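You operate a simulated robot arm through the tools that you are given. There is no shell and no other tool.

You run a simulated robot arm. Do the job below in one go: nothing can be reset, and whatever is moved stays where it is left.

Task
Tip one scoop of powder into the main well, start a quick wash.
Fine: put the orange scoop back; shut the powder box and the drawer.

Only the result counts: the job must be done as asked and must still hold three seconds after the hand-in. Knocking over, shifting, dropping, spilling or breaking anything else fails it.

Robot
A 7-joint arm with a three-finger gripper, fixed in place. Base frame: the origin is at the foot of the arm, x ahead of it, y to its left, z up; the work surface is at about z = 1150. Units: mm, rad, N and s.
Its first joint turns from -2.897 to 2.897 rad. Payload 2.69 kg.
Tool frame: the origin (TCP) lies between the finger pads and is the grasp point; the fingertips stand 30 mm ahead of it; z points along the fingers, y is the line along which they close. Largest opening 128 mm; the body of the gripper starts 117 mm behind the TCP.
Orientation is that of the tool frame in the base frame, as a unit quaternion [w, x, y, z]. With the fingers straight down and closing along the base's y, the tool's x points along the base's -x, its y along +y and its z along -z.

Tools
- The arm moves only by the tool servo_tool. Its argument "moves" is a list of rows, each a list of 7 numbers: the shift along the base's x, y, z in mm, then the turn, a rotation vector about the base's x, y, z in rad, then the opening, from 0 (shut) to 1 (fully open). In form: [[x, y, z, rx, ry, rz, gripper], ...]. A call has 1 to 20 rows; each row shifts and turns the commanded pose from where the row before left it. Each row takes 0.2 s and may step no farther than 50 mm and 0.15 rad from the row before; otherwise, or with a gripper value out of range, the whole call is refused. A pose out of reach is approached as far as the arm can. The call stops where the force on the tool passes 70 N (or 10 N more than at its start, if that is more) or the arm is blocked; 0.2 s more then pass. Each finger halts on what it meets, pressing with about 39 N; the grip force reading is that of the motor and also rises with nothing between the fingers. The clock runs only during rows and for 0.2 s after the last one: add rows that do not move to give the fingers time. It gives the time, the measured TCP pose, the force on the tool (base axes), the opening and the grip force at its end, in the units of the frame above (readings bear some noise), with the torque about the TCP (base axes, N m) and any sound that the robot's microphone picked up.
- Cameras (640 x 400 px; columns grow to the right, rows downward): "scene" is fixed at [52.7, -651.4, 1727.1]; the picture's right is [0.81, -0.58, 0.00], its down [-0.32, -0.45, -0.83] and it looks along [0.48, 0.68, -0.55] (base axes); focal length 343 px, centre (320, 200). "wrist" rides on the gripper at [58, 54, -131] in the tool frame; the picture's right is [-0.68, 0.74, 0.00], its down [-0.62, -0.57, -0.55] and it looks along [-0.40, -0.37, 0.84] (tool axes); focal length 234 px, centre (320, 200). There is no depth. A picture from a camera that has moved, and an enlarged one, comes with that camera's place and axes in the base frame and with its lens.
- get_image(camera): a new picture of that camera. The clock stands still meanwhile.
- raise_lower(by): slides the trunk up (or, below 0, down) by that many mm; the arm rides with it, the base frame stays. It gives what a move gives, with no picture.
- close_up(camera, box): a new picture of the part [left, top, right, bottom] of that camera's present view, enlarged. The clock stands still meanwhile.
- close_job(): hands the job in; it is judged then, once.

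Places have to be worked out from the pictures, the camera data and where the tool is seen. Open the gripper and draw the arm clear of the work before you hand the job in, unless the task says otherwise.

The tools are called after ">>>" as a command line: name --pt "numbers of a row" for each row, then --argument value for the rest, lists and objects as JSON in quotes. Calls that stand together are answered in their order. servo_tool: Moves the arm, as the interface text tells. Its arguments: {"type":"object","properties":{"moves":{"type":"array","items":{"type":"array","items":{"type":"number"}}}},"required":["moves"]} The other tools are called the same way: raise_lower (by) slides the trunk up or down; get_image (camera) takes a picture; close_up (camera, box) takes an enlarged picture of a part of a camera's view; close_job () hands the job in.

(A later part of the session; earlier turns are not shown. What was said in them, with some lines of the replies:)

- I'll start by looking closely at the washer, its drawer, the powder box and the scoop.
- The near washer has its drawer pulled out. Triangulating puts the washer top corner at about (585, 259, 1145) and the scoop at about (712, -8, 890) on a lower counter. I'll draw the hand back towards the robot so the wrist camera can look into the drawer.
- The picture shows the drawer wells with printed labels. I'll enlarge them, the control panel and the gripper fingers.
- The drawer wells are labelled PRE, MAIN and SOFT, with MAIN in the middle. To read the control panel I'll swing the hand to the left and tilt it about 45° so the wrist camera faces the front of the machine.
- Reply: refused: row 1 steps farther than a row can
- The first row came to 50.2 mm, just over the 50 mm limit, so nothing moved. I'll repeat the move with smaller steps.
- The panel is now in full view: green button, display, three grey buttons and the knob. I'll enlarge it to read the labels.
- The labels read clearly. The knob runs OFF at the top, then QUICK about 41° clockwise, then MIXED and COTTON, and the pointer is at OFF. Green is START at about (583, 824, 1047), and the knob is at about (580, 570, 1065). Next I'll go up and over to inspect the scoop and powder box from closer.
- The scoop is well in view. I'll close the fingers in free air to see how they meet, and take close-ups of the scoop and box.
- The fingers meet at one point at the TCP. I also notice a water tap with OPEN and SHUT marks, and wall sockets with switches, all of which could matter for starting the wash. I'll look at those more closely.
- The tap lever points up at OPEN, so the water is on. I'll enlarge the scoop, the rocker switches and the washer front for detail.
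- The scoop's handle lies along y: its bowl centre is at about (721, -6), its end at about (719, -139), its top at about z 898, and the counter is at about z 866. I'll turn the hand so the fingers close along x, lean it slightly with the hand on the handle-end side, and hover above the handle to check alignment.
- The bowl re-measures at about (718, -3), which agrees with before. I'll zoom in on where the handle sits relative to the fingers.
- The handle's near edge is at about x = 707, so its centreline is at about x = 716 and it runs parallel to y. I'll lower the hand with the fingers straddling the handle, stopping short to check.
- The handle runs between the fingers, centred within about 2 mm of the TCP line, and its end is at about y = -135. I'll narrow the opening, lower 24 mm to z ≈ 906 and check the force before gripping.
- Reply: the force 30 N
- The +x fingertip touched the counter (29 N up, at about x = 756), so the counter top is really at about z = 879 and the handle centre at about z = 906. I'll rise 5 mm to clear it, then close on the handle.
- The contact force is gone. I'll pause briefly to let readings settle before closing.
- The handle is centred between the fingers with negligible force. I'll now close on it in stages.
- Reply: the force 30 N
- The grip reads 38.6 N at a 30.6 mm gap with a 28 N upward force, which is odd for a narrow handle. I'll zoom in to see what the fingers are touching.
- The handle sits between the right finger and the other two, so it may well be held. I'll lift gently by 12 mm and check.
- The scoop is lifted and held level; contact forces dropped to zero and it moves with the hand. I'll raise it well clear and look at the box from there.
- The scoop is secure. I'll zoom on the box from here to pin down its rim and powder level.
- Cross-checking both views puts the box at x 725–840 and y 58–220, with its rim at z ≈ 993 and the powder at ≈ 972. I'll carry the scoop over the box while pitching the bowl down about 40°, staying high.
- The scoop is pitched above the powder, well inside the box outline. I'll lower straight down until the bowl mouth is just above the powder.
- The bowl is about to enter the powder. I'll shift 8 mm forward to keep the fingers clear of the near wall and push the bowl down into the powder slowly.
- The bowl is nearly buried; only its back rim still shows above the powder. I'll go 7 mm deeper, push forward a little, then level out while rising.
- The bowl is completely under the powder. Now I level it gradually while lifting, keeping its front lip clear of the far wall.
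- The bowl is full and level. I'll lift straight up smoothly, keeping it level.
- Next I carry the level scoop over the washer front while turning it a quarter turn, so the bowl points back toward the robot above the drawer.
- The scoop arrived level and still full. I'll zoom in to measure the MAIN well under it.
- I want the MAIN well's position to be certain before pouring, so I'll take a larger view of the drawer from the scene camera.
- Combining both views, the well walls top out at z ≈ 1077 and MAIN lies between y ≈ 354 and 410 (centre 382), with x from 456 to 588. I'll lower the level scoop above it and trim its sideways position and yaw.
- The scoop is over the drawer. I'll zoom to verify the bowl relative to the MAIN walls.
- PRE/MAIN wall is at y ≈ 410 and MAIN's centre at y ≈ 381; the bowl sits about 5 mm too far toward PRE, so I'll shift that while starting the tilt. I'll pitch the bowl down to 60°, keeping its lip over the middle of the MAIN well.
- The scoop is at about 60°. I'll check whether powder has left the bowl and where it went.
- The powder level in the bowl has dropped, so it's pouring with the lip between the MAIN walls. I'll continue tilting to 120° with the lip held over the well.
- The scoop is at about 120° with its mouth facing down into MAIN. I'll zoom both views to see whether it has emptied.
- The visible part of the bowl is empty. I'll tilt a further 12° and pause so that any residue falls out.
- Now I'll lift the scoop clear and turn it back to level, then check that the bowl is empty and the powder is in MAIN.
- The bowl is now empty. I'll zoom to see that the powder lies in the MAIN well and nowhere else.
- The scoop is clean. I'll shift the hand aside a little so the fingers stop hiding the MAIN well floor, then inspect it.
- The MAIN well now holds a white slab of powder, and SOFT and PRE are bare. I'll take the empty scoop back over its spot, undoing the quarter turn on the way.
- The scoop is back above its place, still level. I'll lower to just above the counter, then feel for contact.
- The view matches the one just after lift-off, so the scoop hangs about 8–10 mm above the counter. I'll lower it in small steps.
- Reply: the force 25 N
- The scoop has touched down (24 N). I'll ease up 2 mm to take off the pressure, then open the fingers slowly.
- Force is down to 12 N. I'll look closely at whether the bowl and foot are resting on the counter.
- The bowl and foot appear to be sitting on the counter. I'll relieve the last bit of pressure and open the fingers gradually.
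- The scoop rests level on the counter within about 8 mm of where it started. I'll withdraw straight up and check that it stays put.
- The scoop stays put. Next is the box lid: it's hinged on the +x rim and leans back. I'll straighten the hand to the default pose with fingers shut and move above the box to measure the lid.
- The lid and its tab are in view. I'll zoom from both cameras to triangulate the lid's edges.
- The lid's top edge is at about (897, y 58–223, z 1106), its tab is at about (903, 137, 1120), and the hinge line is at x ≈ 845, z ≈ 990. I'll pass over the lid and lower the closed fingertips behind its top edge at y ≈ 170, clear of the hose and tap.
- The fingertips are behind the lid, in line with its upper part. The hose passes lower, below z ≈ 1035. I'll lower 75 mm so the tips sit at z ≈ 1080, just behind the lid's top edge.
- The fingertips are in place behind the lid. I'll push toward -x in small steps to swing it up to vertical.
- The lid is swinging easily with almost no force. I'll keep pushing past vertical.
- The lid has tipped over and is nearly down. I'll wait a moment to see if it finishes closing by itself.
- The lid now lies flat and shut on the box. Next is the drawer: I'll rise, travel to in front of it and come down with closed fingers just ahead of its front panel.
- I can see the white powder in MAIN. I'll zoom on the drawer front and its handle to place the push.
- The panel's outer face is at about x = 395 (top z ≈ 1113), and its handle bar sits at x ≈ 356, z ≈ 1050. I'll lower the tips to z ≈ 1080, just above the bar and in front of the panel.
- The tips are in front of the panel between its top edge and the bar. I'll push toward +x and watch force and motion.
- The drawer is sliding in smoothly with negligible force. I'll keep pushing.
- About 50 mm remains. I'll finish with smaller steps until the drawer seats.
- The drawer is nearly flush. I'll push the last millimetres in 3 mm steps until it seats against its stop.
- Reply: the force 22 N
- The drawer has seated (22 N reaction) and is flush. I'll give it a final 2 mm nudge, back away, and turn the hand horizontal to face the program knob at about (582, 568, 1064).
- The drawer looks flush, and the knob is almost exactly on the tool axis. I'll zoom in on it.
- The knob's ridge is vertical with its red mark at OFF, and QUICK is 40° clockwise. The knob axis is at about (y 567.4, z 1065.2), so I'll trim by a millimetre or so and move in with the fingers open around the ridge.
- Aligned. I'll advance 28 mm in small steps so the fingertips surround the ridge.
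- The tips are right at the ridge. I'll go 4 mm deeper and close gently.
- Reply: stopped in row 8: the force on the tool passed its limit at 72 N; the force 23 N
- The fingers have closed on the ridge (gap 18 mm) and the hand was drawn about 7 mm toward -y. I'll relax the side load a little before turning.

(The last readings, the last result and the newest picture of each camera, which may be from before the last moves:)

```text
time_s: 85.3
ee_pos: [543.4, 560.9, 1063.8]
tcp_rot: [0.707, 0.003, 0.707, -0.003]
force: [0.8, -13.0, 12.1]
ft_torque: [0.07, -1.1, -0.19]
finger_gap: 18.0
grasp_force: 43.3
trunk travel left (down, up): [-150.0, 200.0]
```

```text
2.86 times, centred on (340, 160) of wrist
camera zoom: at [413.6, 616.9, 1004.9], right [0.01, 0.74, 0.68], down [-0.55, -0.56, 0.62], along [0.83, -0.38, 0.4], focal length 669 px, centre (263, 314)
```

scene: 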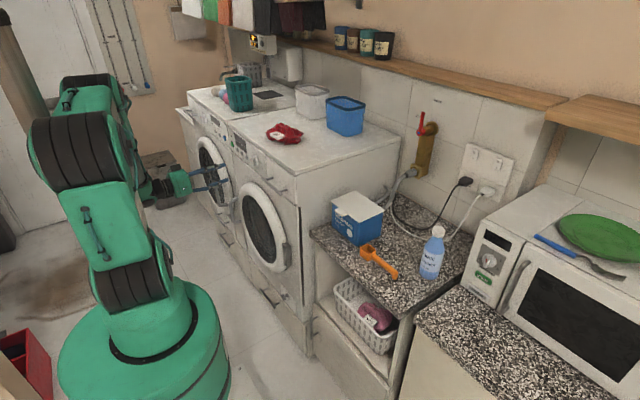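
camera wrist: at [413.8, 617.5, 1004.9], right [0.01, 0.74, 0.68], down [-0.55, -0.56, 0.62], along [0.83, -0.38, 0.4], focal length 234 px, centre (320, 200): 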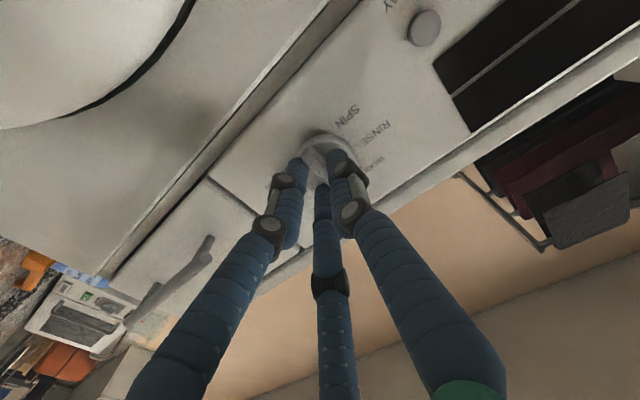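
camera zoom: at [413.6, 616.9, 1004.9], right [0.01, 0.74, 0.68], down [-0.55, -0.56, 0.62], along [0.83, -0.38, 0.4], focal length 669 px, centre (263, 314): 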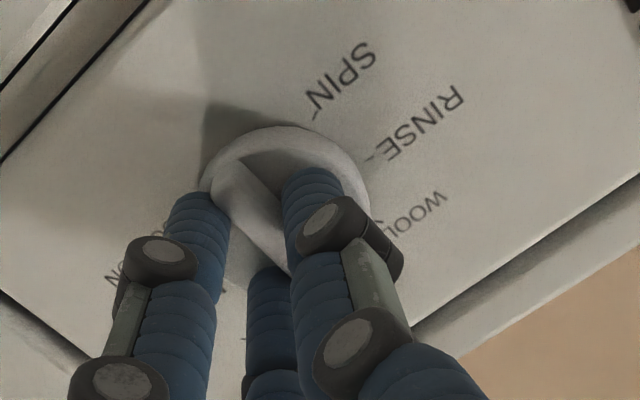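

The ridge is firmly held and still vertical. I'll now turn it clockwise about the knob's axis, first half-way.

>>> servo_tool --pt "0 0 -0.4 0.07 0 0 0" --pt "0 0.1 -0.4 0.07 0 0 0" --pt "0 0.2 -0.4 0.07 0 0 0" --pt "0 0.2 -0.4 0.07 0 0 0" --pt "0 0.2 -0.4 0.07 0 0 0"

>>> get_image --camera "wrist"

>>> close_up --camera "scene" --box '[220, 130, 290, 200]'

```text
time_s: 86.5
ee_pos: [543.1, 561.8, 1063.3]
tcp_rot: [0.696, 0.126, 0.697, 0.121]
force: [14.4, -5.0, 20.2]
ft_torque: [0.07, -0.52, -0.02]
finger_gap: 17.7
grasp_force: 42.8
trunk travel left (down, up): [-150.0, 200.0]
```

```text
taken
camera wrist: at [413.6, 634.9, 1026.0], right [0.01, 0.46, 0.89], down [-0.55, -0.74, 0.39], along [0.83, -0.49, 0.25], focal length 234 px, centre (320, 200)
```

wrist: 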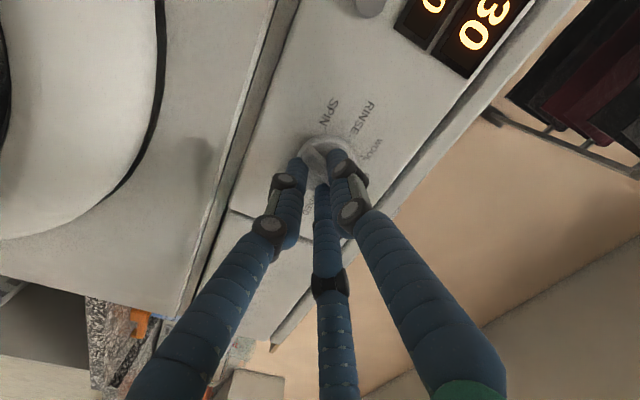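

```text
5.71 times, centred on (255, 165) of scene
camera zoom: at [52.7, -651.4, 1727.1], right [0.81, -0.58, 0.0], down [-0.32, -0.45, -0.83], along [0.48, 0.68, -0.55], focal length 1960 px, centre (691, 400)
```

zoom: 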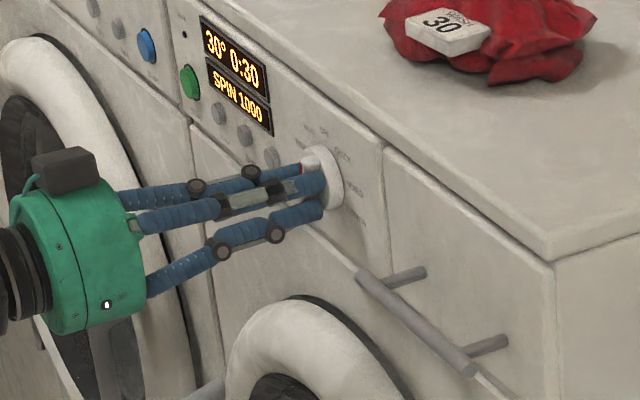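

The display has come on showing "30° 0:30, SPIN 1000", so the machine has power and this looks like the quick program. I'll turn the remaining 20° so the pointer sits squarely on QUICK.

>>> servo_tool --pt "0 0.2 -0.4 0.07 0 0 0" --pt "0 0.3 -0.4 0.07 0 0 0" --pt "0 0.3 -0.4 0.07 0 0 0" --pt "0 0.3 -0.3 0.07 0 0 0" --pt "0 0.3 -0.3 0.07 0 0 0"

>>> get_image --camera "wrist"

>>> close_up --camera "scene" --box '[220, 130, 290, 200]'

```text
time_s: 87.4
ee_pos: [544.6, 563.8, 1060.5]
tcp_rot: [0.677, 0.202, 0.684, 0.18]
force: [-23.2, -24.3, 13.3]
ft_torque: [0.17, -1.54, -0.52]
finger_gap: 18.2
grasp_force: 43.8
out of reach, approached as far as the arm can: row 3, 4
trunk travel left (down, up): [-150.0, 200.0]
stopped in row 4: the force on the tool passed its limit at 92 N (the readings are from after the stop); the commanded pose is now the measured one
```

```text
taken
camera wrist: at [415.6, 645.5, 1041.4], right [0.03, 0.28, 0.96], down [-0.57, -0.79, 0.24], along [0.82, -0.55, 0.14], focal length 234 px, centre (320, 200)
```

wrist: 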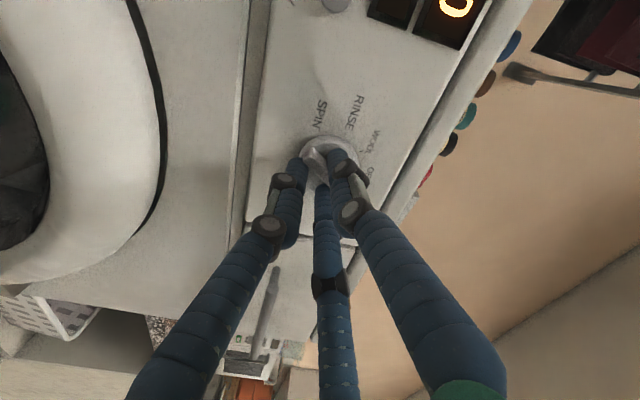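

```text
5.71 times, centred on (255, 165) of scene
camera zoom: at [52.7, -651.4, 1727.1], right [0.81, -0.58, 0.0], down [-0.32, -0.45, -0.83], along [0.48, 0.68, -0.55], focal length 1960 px, centre (691, 400)
```

zoom: 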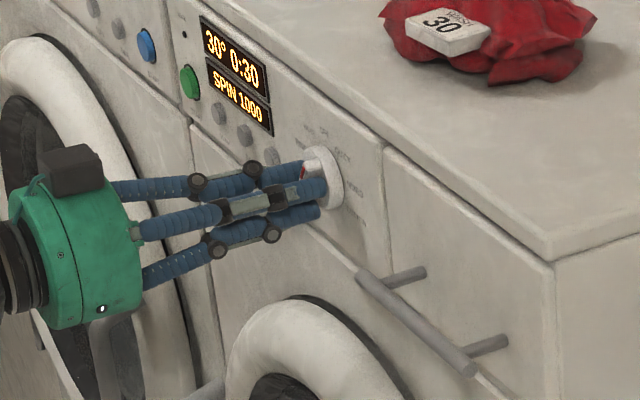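

The wrist ran into a joint limit at about 31° of turn. I'll open the fingers, back straight off, and look at where the pointer is.

>>> servo_tool --pt "0 0 0 0 0 0 0.2" --pt "0 0 0 0 0 0 0.35" --pt "0 0 0 0 0 0 0.5" --pt "0 0 0 0 0 0 0.5" --pt "-10 0 0 0 0 0 0.5" --pt "-20 0 0 0 0 0 0.5" --pt "-30 0 0 0 0 0 0.5"

>>> get_image --camera "wrist"

>>> close_up --camera "scene" --box '[220, 130, 290, 200]'

```text
time_s: 89.0
ee_pos: [483.3, 569.0, 1063.3]
tcp_rot: [0.676, 0.2, 0.687, 0.177]
force: [0.1, 0.0, -0.3]
ft_torque: [0.0, -0.02, 0.0]
finger_gap: 63.9
grasp_force: 0.0
out of reach, approached as far as the arm can: row 7
trunk travel left (down, up): [-150.0, 200.0]
```

```text
taken
camera wrist: at [355.1, 651.1, 1043.0], right [0.03, 0.28, 0.96], down [-0.57, -0.78, 0.25], along [0.82, -0.55, 0.14], focal length 234 px, centre (320, 200)
```

wrist: 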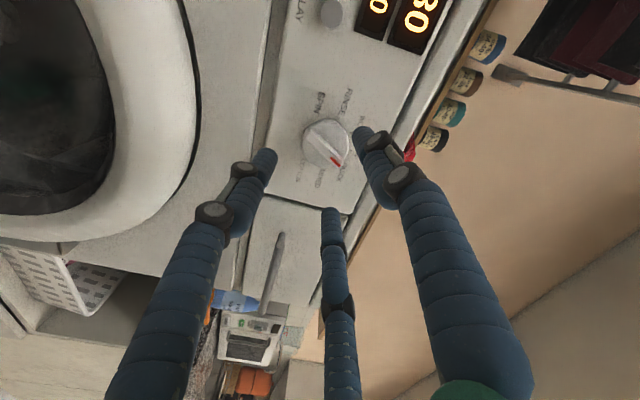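

```text
5.71 times, centred on (255, 165) of scene
camera zoom: at [52.7, -651.4, 1727.1], right [0.81, -0.58, 0.0], down [-0.32, -0.45, -0.83], along [0.48, 0.68, -0.55], focal length 1960 px, centre (691, 400)
```

zoom: 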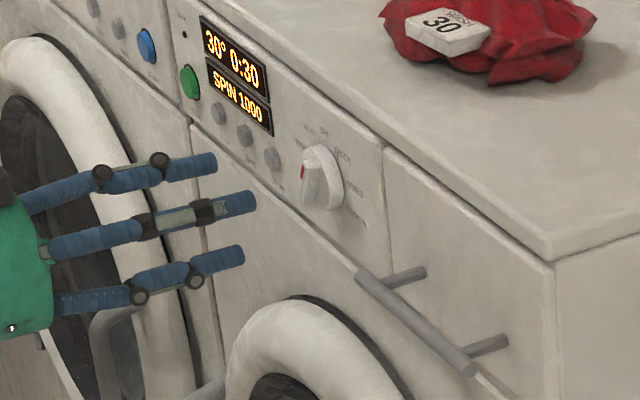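

Released. I'll zoom on the knob to read the pointer position.

>>> close_up --camera "wrist" --box '[280, 80, 380, 200]'

>>> close_up --camera "wrist" --box '[340, 0, 460, 80]'

```text
3.33 times, centred on (330, 140) of wrist
camera zoom: at [355.1, 651.1, 1043.0], right [0.03, 0.28, 0.96], down [-0.57, -0.78, 0.25], along [0.82, -0.55, 0.14], focal length 781 px, centre (287, 400)
```

zoom: 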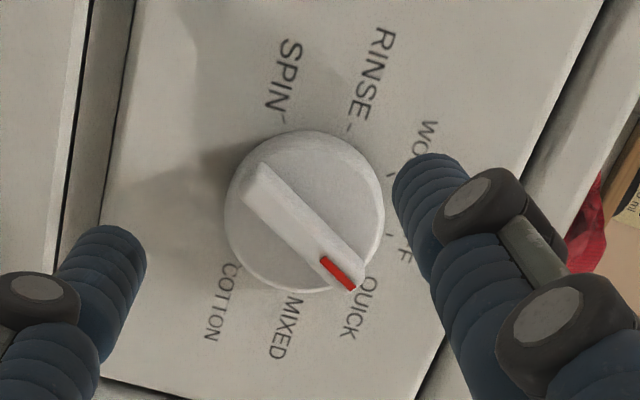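

```text
5.00 times, centred on (400, 40) of wrist
camera zoom: at [355.1, 651.1, 1043.0], right [0.03, 0.28, 0.96], down [-0.57, -0.78, 0.25], along [0.82, -0.55, 0.14], focal length 1171 px, centre (-80, 1000)
```

zoom: 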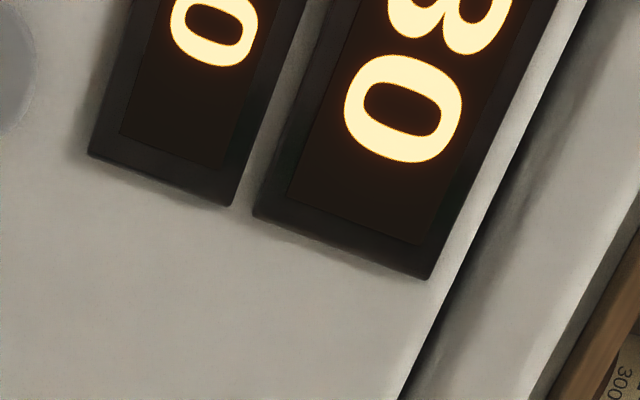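

The red mark now points at QUICK, about 32° round versus the 40° of its tick, and the display confirms a 30-minute program. I'd like the pointer squarely on QUICK, so I'll roll the hand back about 59°. Its three fingers repeat every 120°, so that gives a mirrored grip with room to turn.

>>> servo_tool --pt "-5 0.4 0.6 -0.1284 -0.0009 0.0046 0.5" --pt "0 0.4 0.6 -0.1284 -0.0009 0.0046 0.5" --pt "0 0.4 0.6 -0.1284 -0.0009 0.0046 0.5" --pt "0 0.4 0.6 -0.1284 -0.0009 0.0046 0.5" --pt "0 0.4 0.6 -0.1284 -0.0009 0.0046 0.5" --pt "0 0.5 0.7 -0.1284 -0.0009 0.0046 0.5" --pt "0 0.5 0.7 -0.1284 -0.0009 0.0046 0.5" --pt "0 0.5 0.7 -0.1284 -0.0009 0.0046 0.5" --pt "0 0 0 0 0 0 0.5"

>>> get_image --camera "wrist"

>>> close_up --camera "scene" --box '[220, 130, 290, 200]'

```text
time_s: 91.0
ee_pos: [480.1, 574.4, 1068.4]
tcp_rot: [0.687, -0.17, 0.687, -0.169]
force: [-0.4, -0.3, 0.1]
ft_torque: [0.03, -0.01, -0.02]
finger_gap: 63.7
grasp_force: 0.2
trunk travel left (down, up): [-150.0, 200.0]
```

```text
taken
camera wrist: at [350.0, 596.1, 990.2], right [0.0, 0.97, 0.26], down [-0.55, -0.22, 0.81], along [0.84, -0.14, 0.53], focal length 234 px, centre (320, 200)
```

wrist: 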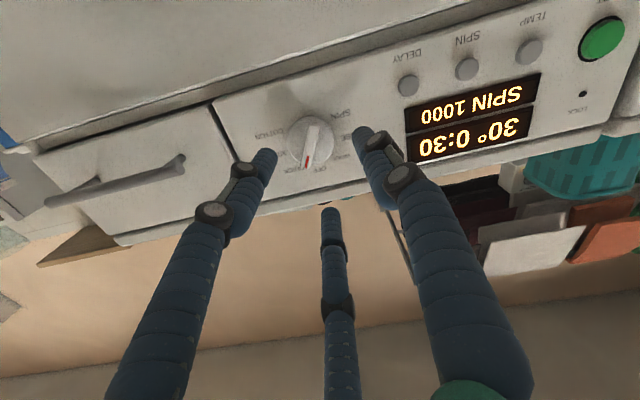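

```text
5.71 times, centred on (255, 165) of scene
camera zoom: at [52.7, -651.4, 1727.1], right [0.81, -0.58, 0.0], down [-0.32, -0.45, -0.83], along [0.48, 0.68, -0.55], focal length 1960 px, centre (691, 400)
```

zoom: 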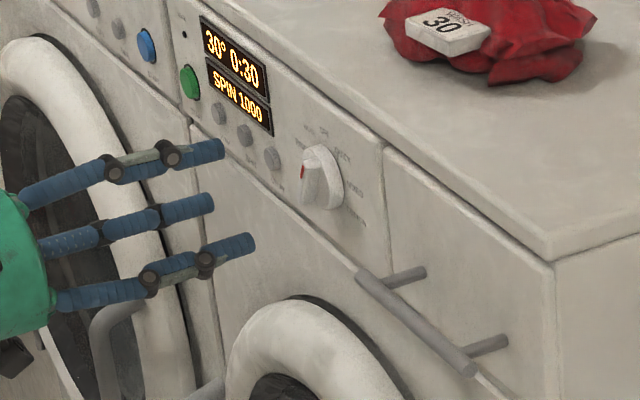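

The pointer and panel are clear from here; there is also a LOCK lamp under START. I'll move in along the knob axis again with the fingers a bit wider.

>>> servo_tool --pt "18 -1 0 0 0 0 0.6" --pt "18 0 0 0 0 0 0.6" --pt "14 0 0 0 0 0 0.6" --pt "8 0 0 0 0 0 0.6" --pt "5 0 0 0 0 0 0.6" --pt "0 0 0 0 0 0 0.45"

>>> close_up --camera "wrist" --box '[230, 80, 430, 230]'

```text
time_s: 92.4
ee_pos: [543.5, 573.2, 1068.1]
tcp_rot: [0.687, -0.169, 0.687, -0.168]
force: [0.0, 0.7, -0.5]
ft_torque: [0.02, 0.02, -0.02]
finger_gap: 57.7
grasp_force: 0.0
trunk travel left (down, up): [-150.0, 200.0]
```

```text
2.67 times, centred on (330, 155) of wrist
camera zoom: at [413.9, 595.0, 990.8], right [0.0, 0.97, 0.26], down [-0.55, -0.22, 0.81], along [0.84, -0.14, 0.53], focal length 624 px, centre (293, 320)
```

zoom: 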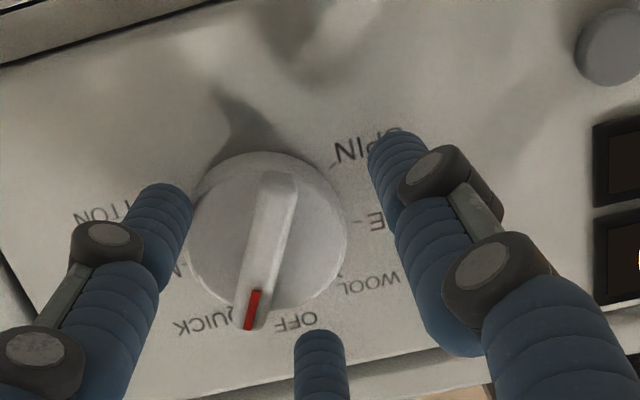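

The pointer sits roughly three-quarters of the way from OFF to QUICK, so turning it further is worthwhile. I'll close gently on the ridge.

>>> servo_tool --pt "0 0 0 0 0 0 0.35" --pt "0 0 0 0 0 0 0.28" --pt "0 0 0 0 0 0 0.22" --pt "0 0 0 0 0 0 0.17" --pt "0 0 0 0 0 0 0.12" --pt "0 0 0 0 0 0 0.08"

>>> close_up --camera "wrist" --box '[230, 80, 430, 230]'

```text
time_s: 93.8
ee_pos: [545.9, 571.5, 1066.6]
tcp_rot: [0.686, -0.169, 0.687, -0.17]
force: [2.5, -25.0, -10.5]
ft_torque: [0.11, -0.28, -0.94]
finger_gap: 17.9
grasp_force: 43.3
trunk travel left (down, up): [-150.0, 200.0]
```

```text
2.67 times, centred on (330, 155) of wrist
camera zoom: at [414.2, 592.5, 989.2], right [0.0, 0.97, 0.26], down [-0.55, -0.21, 0.81], along [0.84, -0.14, 0.53], focal length 624 px, centre (293, 320)
```

zoom: 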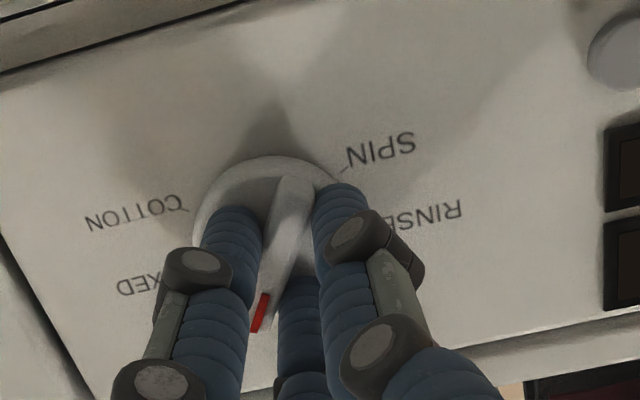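

The ridge is gripped. I'll turn it about 12° further clockwise, following the knob's axis.

>>> servo_tool --pt "0 -1 -0.3 0 0 0 0.08" --pt "0 -0.3 0.2 0.07 0 0 0.08" --pt "0 -0.2 0.3 0.07 0 0 0.08" --pt "0 -0.1 0.3 0.07 0 0 0.08"

>>> close_up --camera "wrist" --box '[230, 80, 430, 230]'

>>> close_up --camera "scene" --box '[220, 130, 290, 200]'

```text
time_s: 94.8
ee_pos: [544.4, 569.9, 1067.3]
tcp_rot: [0.7, -0.097, 0.701, -0.095]
force: [9.0, -23.7, -17.8]
ft_torque: [0.05, 0.61, -0.42]
finger_gap: 17.9
grasp_force: 43.6
trunk travel left (down, up): [-150.0, 200.0]
```

```text
2.67 times, centred on (330, 155) of wrist
camera zoom: at [414.2, 607.8, 996.3], right [0.0, 0.89, 0.45], down [-0.55, -0.38, 0.75], along [0.84, -0.25, 0.49], focal length 624 px, centre (293, 320)
```

zoom: 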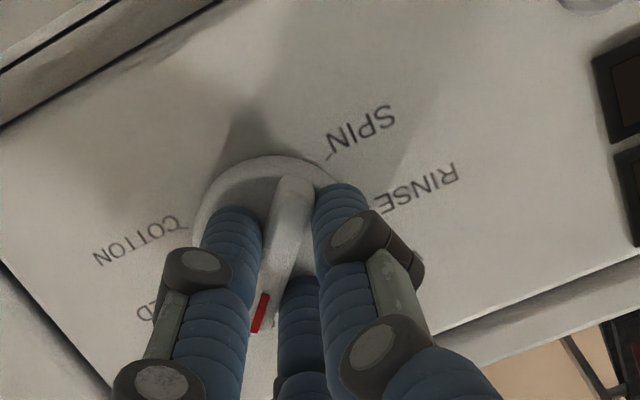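

```text
5.71 times, centred on (255, 165) of scene
camera zoom: at [52.7, -651.4, 1727.1], right [0.81, -0.58, 0.0], down [-0.32, -0.45, -0.83], along [0.48, 0.68, -0.55], focal length 1960 px, centre (691, 400)
```

zoom: 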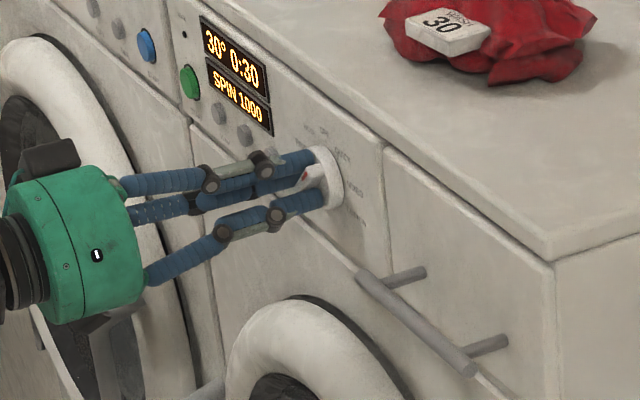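

The knob turned with the hand and the display still shows 30° 0:30. I'll release and back off to read the pointer again.

>>> servo_tool --pt "0 0 0 0 0 0 0.2" --pt "0 0 0 0 0 0 0.35" --pt "0 0 0 0 0 0 0.5" --pt "0 0 0 0 0 0 0.55" --pt "-12 0 0 0 0 0 0.55" --pt "-25 0 0 0 0 0 0.55" --pt "-30 0 0 0 0 0 0.55" --pt "0 0 0 0 0 0 0.55"

>>> close_up --camera "wrist" --box '[250, 80, 390, 200]'

>>> close_up --camera "scene" --box '[220, 130, 290, 200]'

```text
time_s: 96.6
ee_pos: [475.9, 571.1, 1070.1]
tcp_rot: [0.701, -0.096, 0.7, -0.095]
force: [0.1, 0.4, 0.7]
ft_torque: [0.02, 0.01, -0.02]
finger_gap: 70.3
grasp_force: 0.0
trunk travel left (down, up): [-150.0, 200.0]
```

```text
3.33 times, centred on (320, 140) of wrist
camera zoom: at [345.3, 608.4, 998.1], right [0.0, 0.89, 0.45], down [-0.55, -0.38, 0.74], along [0.84, -0.25, 0.49], focal length 781 px, centre (320, 400)
```

zoom: 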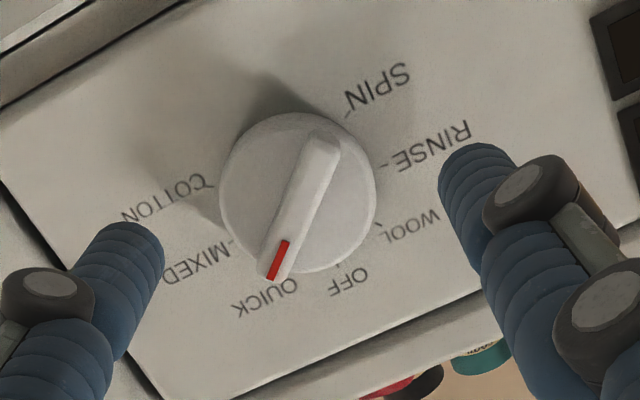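

```text
5.71 times, centred on (255, 165) of scene
camera zoom: at [52.7, -651.4, 1727.1], right [0.81, -0.58, 0.0], down [-0.32, -0.45, -0.83], along [0.48, 0.68, -0.55], focal length 1960 px, centre (691, 400)
```

zoom: 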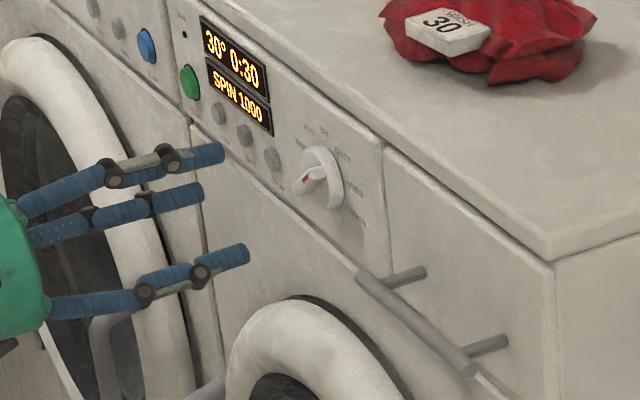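

The pointer now points right at the QUICK label and the display shows 30° 0:30, SPIN 1000. Next I'll shut the fingers and slide over in front of START at about (y 826, z 1043).

>>> servo_tool --pt "-10 35 -4 0 0 0 0.3" --pt "-5 44 -4.5 0 0 0 0" --pt "0 44 -4.5 0 0 0 0" --pt "0 44 -4.5 0 0 0 0" --pt "0 44 -4.5 0 0 0 0" --pt "0 44 -4.5 0 0 0 0" --pt "0 0 0 0 0 0 0"

>>> get_image --camera "wrist"

>>> get_image --camera "scene"

```text
time_s: 98.2
ee_pos: [459.0, 826.8, 1042.8]
tcp_rot: [0.701, -0.097, 0.7, -0.095]
force: [0.5, 0.5, -0.6]
ft_torque: [-0.02, -0.1, -0.01]
finger_gap: 2.0
grasp_force: 30.7
trunk travel left (down, up): [-150.0, 200.0]
```

```text
taken
camera wrist: at [328.4, 864.2, 971.1], right [0.0, 0.89, 0.45], down [-0.55, -0.38, 0.75], along [0.84, -0.25, 0.49], focal length 234 px, centre (320, 200)
```

wrist: 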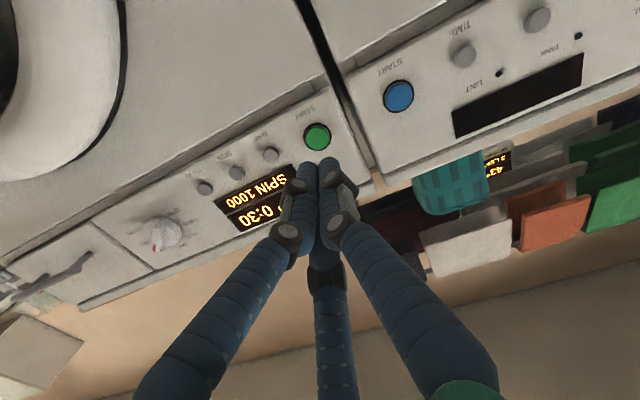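

```text
taken
```

scene: 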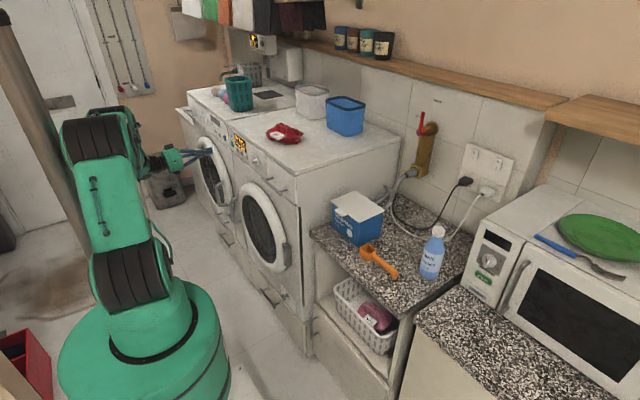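

The closed fingertips line up with the green START of this washer (the neighbour is the dryer). I'll approach to about 15 mm from the button.

>>> servo_tool --pt "25 0 0 0 0 0 0" --pt "25 0 0 0 0 0 0" --pt "20 0 0 0 0 0 0" --pt "8 -0.5 0 0 0 0 0" --pt "0 0 0 0 0 0 0"

>>> get_image --camera "wrist"

>>> close_up --camera "scene" --box '[200, 120, 280, 180]'

```text
time_s: 99.4
ee_pos: [539.7, 825.6, 1041.6]
tcp_rot: [0.701, -0.096, 0.7, -0.095]
force: [1.0, 0.8, 0.1]
ft_torque: [0.0, 0.0, 0.03]
finger_gap: 2.2
grasp_force: 31.5
trunk travel left (down, up): [-150.0, 200.0]
```

```text
taken
camera wrist: at [409.3, 862.7, 969.7], right [0.0, 0.89, 0.45], down [-0.55, -0.38, 0.74], along [0.84, -0.25, 0.49], focal length 234 px, centre (320, 200)
```

wrist: 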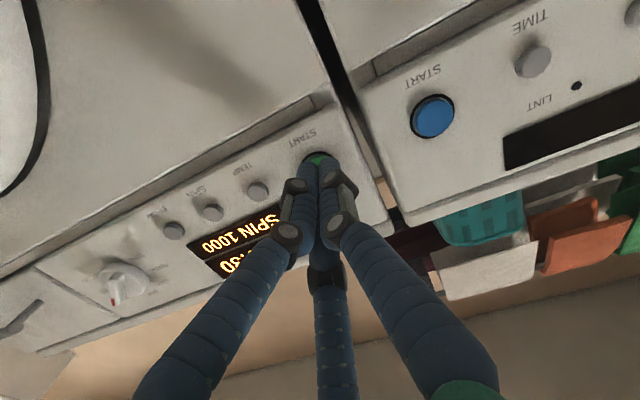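

```text
6.67 times, centred on (240, 150) of scene
camera zoom: at [52.7, -651.4, 1727.1], right [0.81, -0.58, 0.0], down [-0.32, -0.45, -0.83], along [0.48, 0.68, -0.55], focal length 2287 px, centre (853, 533)
```

zoom: 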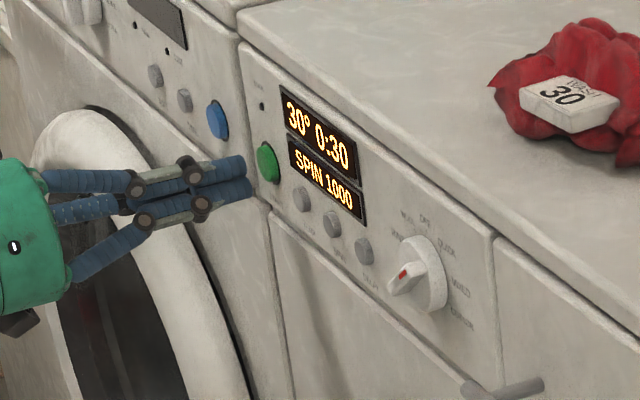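

The tips are right in front of the green button. I'll press in 3 mm steps and listen for a response.

>>> servo_tool --pt "5 0 0.5 0 0 0 0" --pt "3 0 0 0 0 0 0" --pt "3 0 0 0 0 0 0" --pt "3 0 0 0 0 0 0"

>>> close_up --camera "scene" --box '[200, 120, 280, 180]'

```text
time_s: 100.4
ee_pos: [553.0, 826.2, 1042.6]
tcp_rot: [0.701, -0.097, 0.701, -0.095]
force: [-0.5, -0.4, -0.1]
ft_torque: [-0.02, 0.0, -0.01]
finger_gap: 2.3
grasp_force: 31.3
trunk travel left (down, up): [-150.0, 200.0]
```

```text
6.67 times, centred on (240, 150) of scene
camera zoom: at [52.7, -651.4, 1727.1], right [0.81, -0.58, 0.0], down [-0.32, -0.45, -0.83], along [0.48, 0.68, -0.55], focal length 2287 px, centre (853, 533)
```

zoom: 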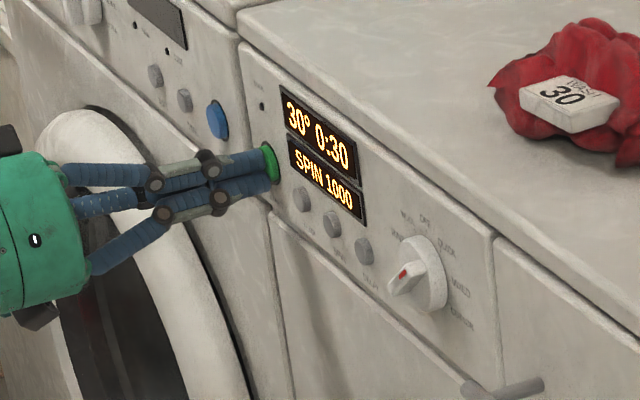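

Nearly touching, with no reaction yet. I'll continue pressing in small steps.

>>> servo_tool --pt "3 0 0 0 0 0 0" --pt "2 0 0 0 0 0 0" --pt "2 0 0 0 0 0 0" --pt "0 0 0 0 0 0 0"

>>> close_up --camera "scene" --box '[200, 120, 280, 180]'

```text
time_s: 101.4
ee_pos: [558.3, 825.2, 1041.4]
tcp_rot: [0.701, -0.097, 0.7, -0.095]
force: [-16.1, -5.0, 0.3]
ft_torque: [0.03, -0.03, -0.26]
finger_gap: 6.1
grasp_force: 31.4
trunk travel left (down, up): [-150.0, 200.0]
heard: click
```

```text
6.67 times, centred on (240, 150) of scene
camera zoom: at [52.7, -651.4, 1727.1], right [0.81, -0.58, 0.0], down [-0.32, -0.45, -0.83], along [0.48, 0.68, -0.55], focal length 2287 px, centre (853, 533)
```

zoom: 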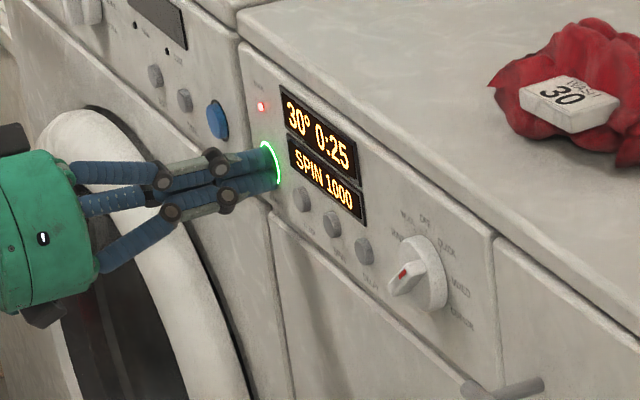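

It clicked: the START ring is lit green, LOCK is on and the display is counting down (0:25). I'll back straight off the button.

>>> servo_tool --pt "-10 0 0 0 0 0 0" --pt "-30 0 0 0 0 0 0" --pt "-40 0 0 0 0 0 0" --pt "-40 0 0 0 0 0 0" --pt "0 0 0 0 0 0 0"

>>> close_up --camera "scene" --box '[200, 110, 310, 210]'

>>> get_image --camera "wrist"

```text
time_s: 102.6
ee_pos: [442.0, 827.7, 1039.1]
tcp_rot: [0.701, -0.095, 0.7, -0.096]
force: [-1.2, -0.4, 1.0]
ft_torque: [0.01, 0.02, 0.01]
finger_gap: 2.3
grasp_force: 31.8
trunk travel left (down, up): [-150.0, 200.0]
```

```text
4.00 times, centred on (255, 160) of scene
camera zoom: at [52.7, -651.4, 1727.1], right [0.81, -0.58, 0.0], down [-0.32, -0.45, -0.83], along [0.48, 0.68, -0.55], focal length 1372 px, centre (580, 360)
```

zoom: 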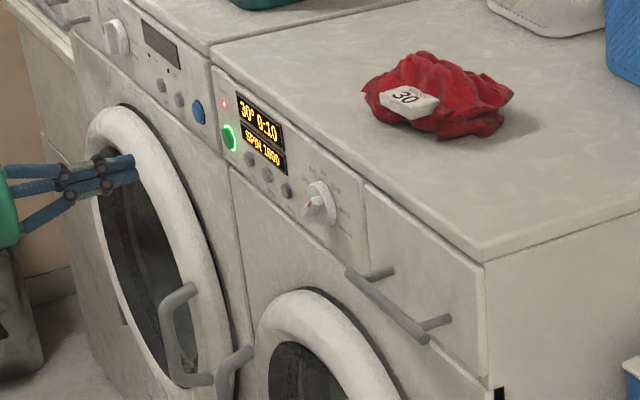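

```text
taken
camera wrist: at [311.8, 865.0, 968.0], right [0.0, 0.89, 0.45], down [-0.55, -0.38, 0.74], along [0.84, -0.25, 0.49], focal length 234 px, centre (320, 200)
```

wrist: 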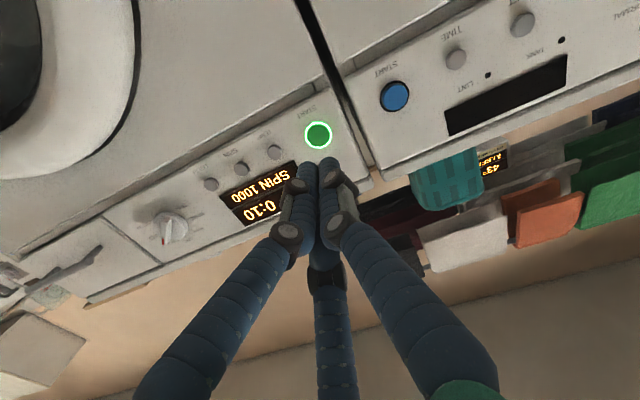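

The wash is running (lamp green, LOCK on, countdown at 0:10). I'll open the gripper and draw the arm clear, then check the whole scene.

>>> servo_tool --pt "-35 0 20 0 0 0 0.3" --pt "-35 -10 25 0 0 0 0.6" --pt "-30 -20 30 0 0 0 1" --pt "-10 -20 40 0 0 0 1" --pt "0 -20 40 0 0 0 1" --pt "0 -20 40 0 0 0 1" --pt "0 0 0 0 0 0 1"

>>> get_image --camera "scene"

>>> close_up --camera "scene" --box '[320, 170, 450, 290]'

>>> close_up --camera "scene" --box '[200, 110, 310, 210]'

```text
time_s: 104.4
ee_pos: [382.4, 712.5, 1213.2]
tcp_rot: [0.694, -0.082, 0.703, -0.131]
force: [0.6, 0.5, -0.5]
ft_torque: [0.01, -0.04, -0.02]
finger_gap: 128.0
grasp_force: 0.1
trunk travel left (down, up): [-150.0, 200.0]
stopped in row 7: the arm was blocked; the commanded pose is now the measured one
```

```text
taken
```

scene: 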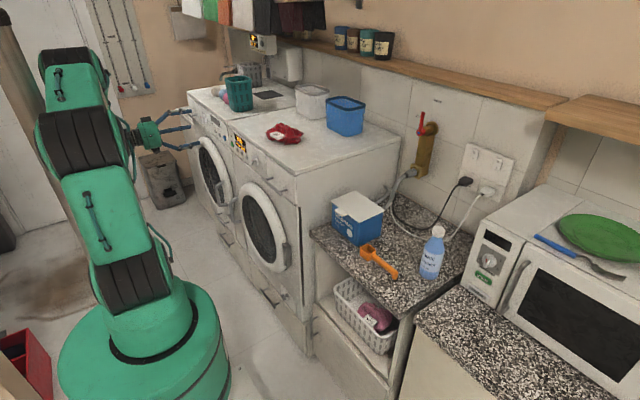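

```text
3.33 times, centred on (385, 230) of scene
camera zoom: at [52.7, -651.4, 1727.1], right [0.81, -0.58, 0.0], down [-0.32, -0.45, -0.83], along [0.48, 0.68, -0.55], focal length 1144 px, centre (103, 100)
```

zoom: 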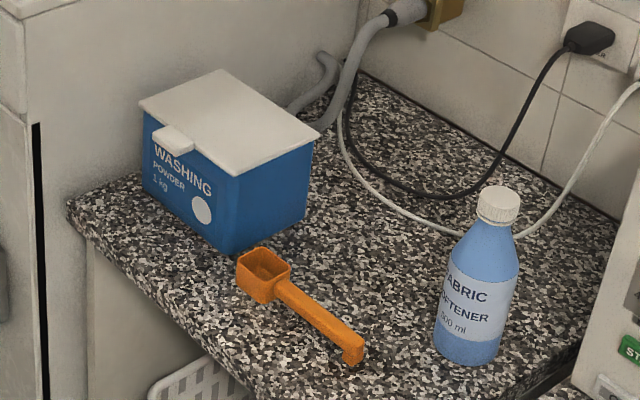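

```text
4.00 times, centred on (255, 160) of scene
camera zoom: at [52.7, -651.4, 1727.1], right [0.81, -0.58, 0.0], down [-0.32, -0.45, -0.83], along [0.48, 0.68, -0.55], focal length 1372 px, centre (580, 360)
```

zoom: 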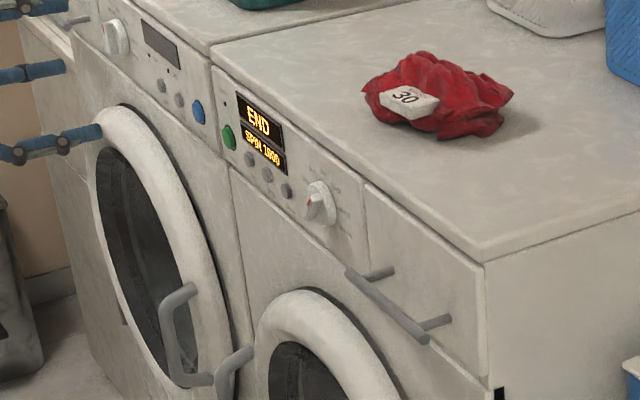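

The quick wash has run its sped-up course and the display reads END. The drawer is flush, the box is shut and the scoop is in its place. I'll draw the arm further from the machines into a relaxed pose before handing in.

>>> servo_tool --pt "0 -30 20 0 0.12 0 1" --pt "0 -30 20 0 0.12 0 1" --pt "0 -30 20 0 0.12 0 1" --pt "0 -30 20 0 0.12 0 1" --pt "0 -30 20 0 0.12 0 1" --pt "0 -30 20 0 0.12 0 1" --pt "0 -30 10 0 0.12 0 1" --pt "0 -30 10 0 0.12 0 1" --pt "0 -30 0 0 0.12 0 1" --pt "0 0 0 0 0.12 0 1" --pt "0 0 0 0 0 0 1"

>>> get_image --camera "scene"

>>> get_image --camera "wrist"

```text
time_s: 106.8
ee_pos: [380.6, 444.8, 1352.6]
tcp_rot: [0.176, -0.142, 0.972, -0.06]
force: [1.0, 0.8, 0.4]
ft_torque: [-0.02, 0.06, 0.0]
finger_gap: 128.0
grasp_force: 0.0
trunk travel left (down, up): [-150.0, 200.0]
```

```text
taken
```

scene: 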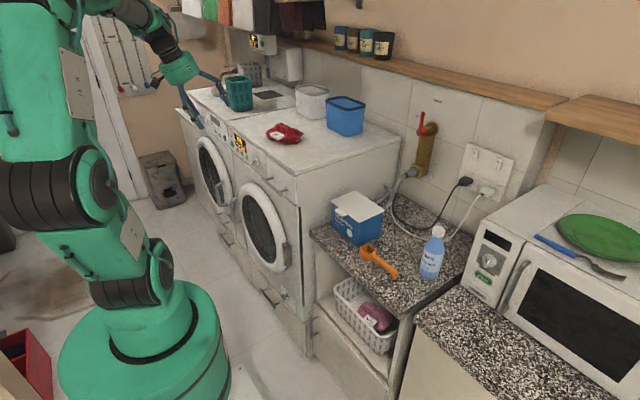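

```text
taken
camera wrist: at [267.8, 488.3, 1444.8], right [0.42, 0.9, 0.1], down [0.5, -0.32, 0.8], along [0.76, -0.29, -0.59], focal length 234 px, centre (320, 200)
```

wrist: 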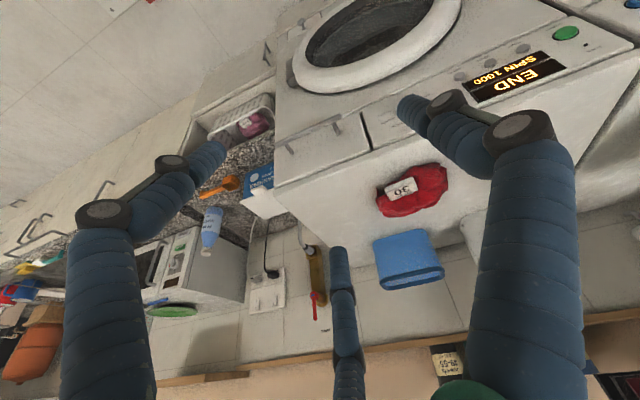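

I'll take one last close look at the drawer and the box from this angle.

>>> close_up --camera "wrist" --box '[250, 70, 430, 210]'

>>> close_up --camera "wrist" --box '[180, 140, 320, 260]'

```text
2.86 times, centred on (340, 140) of wrist
camera zoom: at [267.8, 488.3, 1444.8], right [0.42, 0.9, 0.1], down [0.5, -0.32, 0.8], along [0.76, -0.29, -0.59], focal length 669 px, centre (263, 371)
```

zoom: 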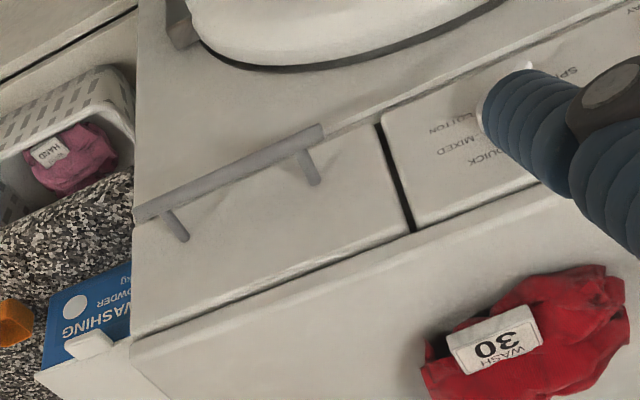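

```text
3.33 times, centred on (250, 200) of wrist
camera zoom: at [267.8, 488.3, 1444.8], right [0.42, 0.9, 0.1], down [0.5, -0.32, 0.8], along [0.76, -0.29, -0.59], focal length 781 px, centre (553, 200)
```

zoom: 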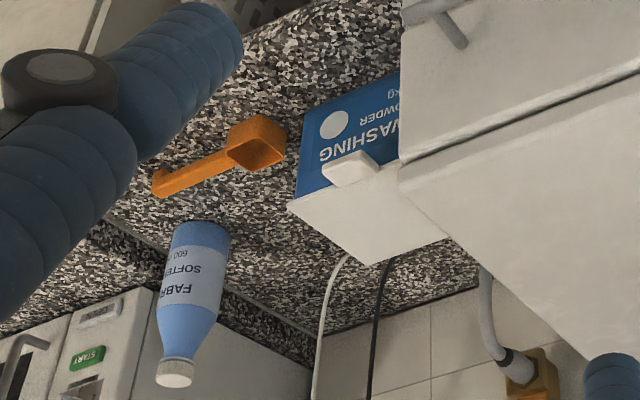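

The drawer is flush, the powder box is shut, and the scoop lies back in its place with nothing else disturbed. The quick program started and ran, the gripper is open, and the arm is clear, so I'm handing in.

>>> close_job

```text
The job is handed in.
```

I tipped one scoop of powder into the MAIN well, set the knob to QUICK and pressed START. The washer ran a quick wash; this simulation speeds it up, so the display already read END when I handed the job in.

- **Powder:** the white powder showed only in MAIN, with SOFT and PRE bare, and the scoop came out clean.
- **Wash:** START clicked, its ring lit green, the LOCK lamp came on and the timer counted down from 0:30. The knob pointer sits at QUICK, possibly a few degrees past its mark.
- **Scoop:** it is back on the counter beside the box, within about 8 mm of where it started.
- **Box and drawer:** the lid lies flat on the powder box, and the drawer is pushed in to its stop and sits flush.

Nothing else moved or spilled that I could see. The gripper is open and the arm is clear of the work. I got no verdict back when I handed it in.
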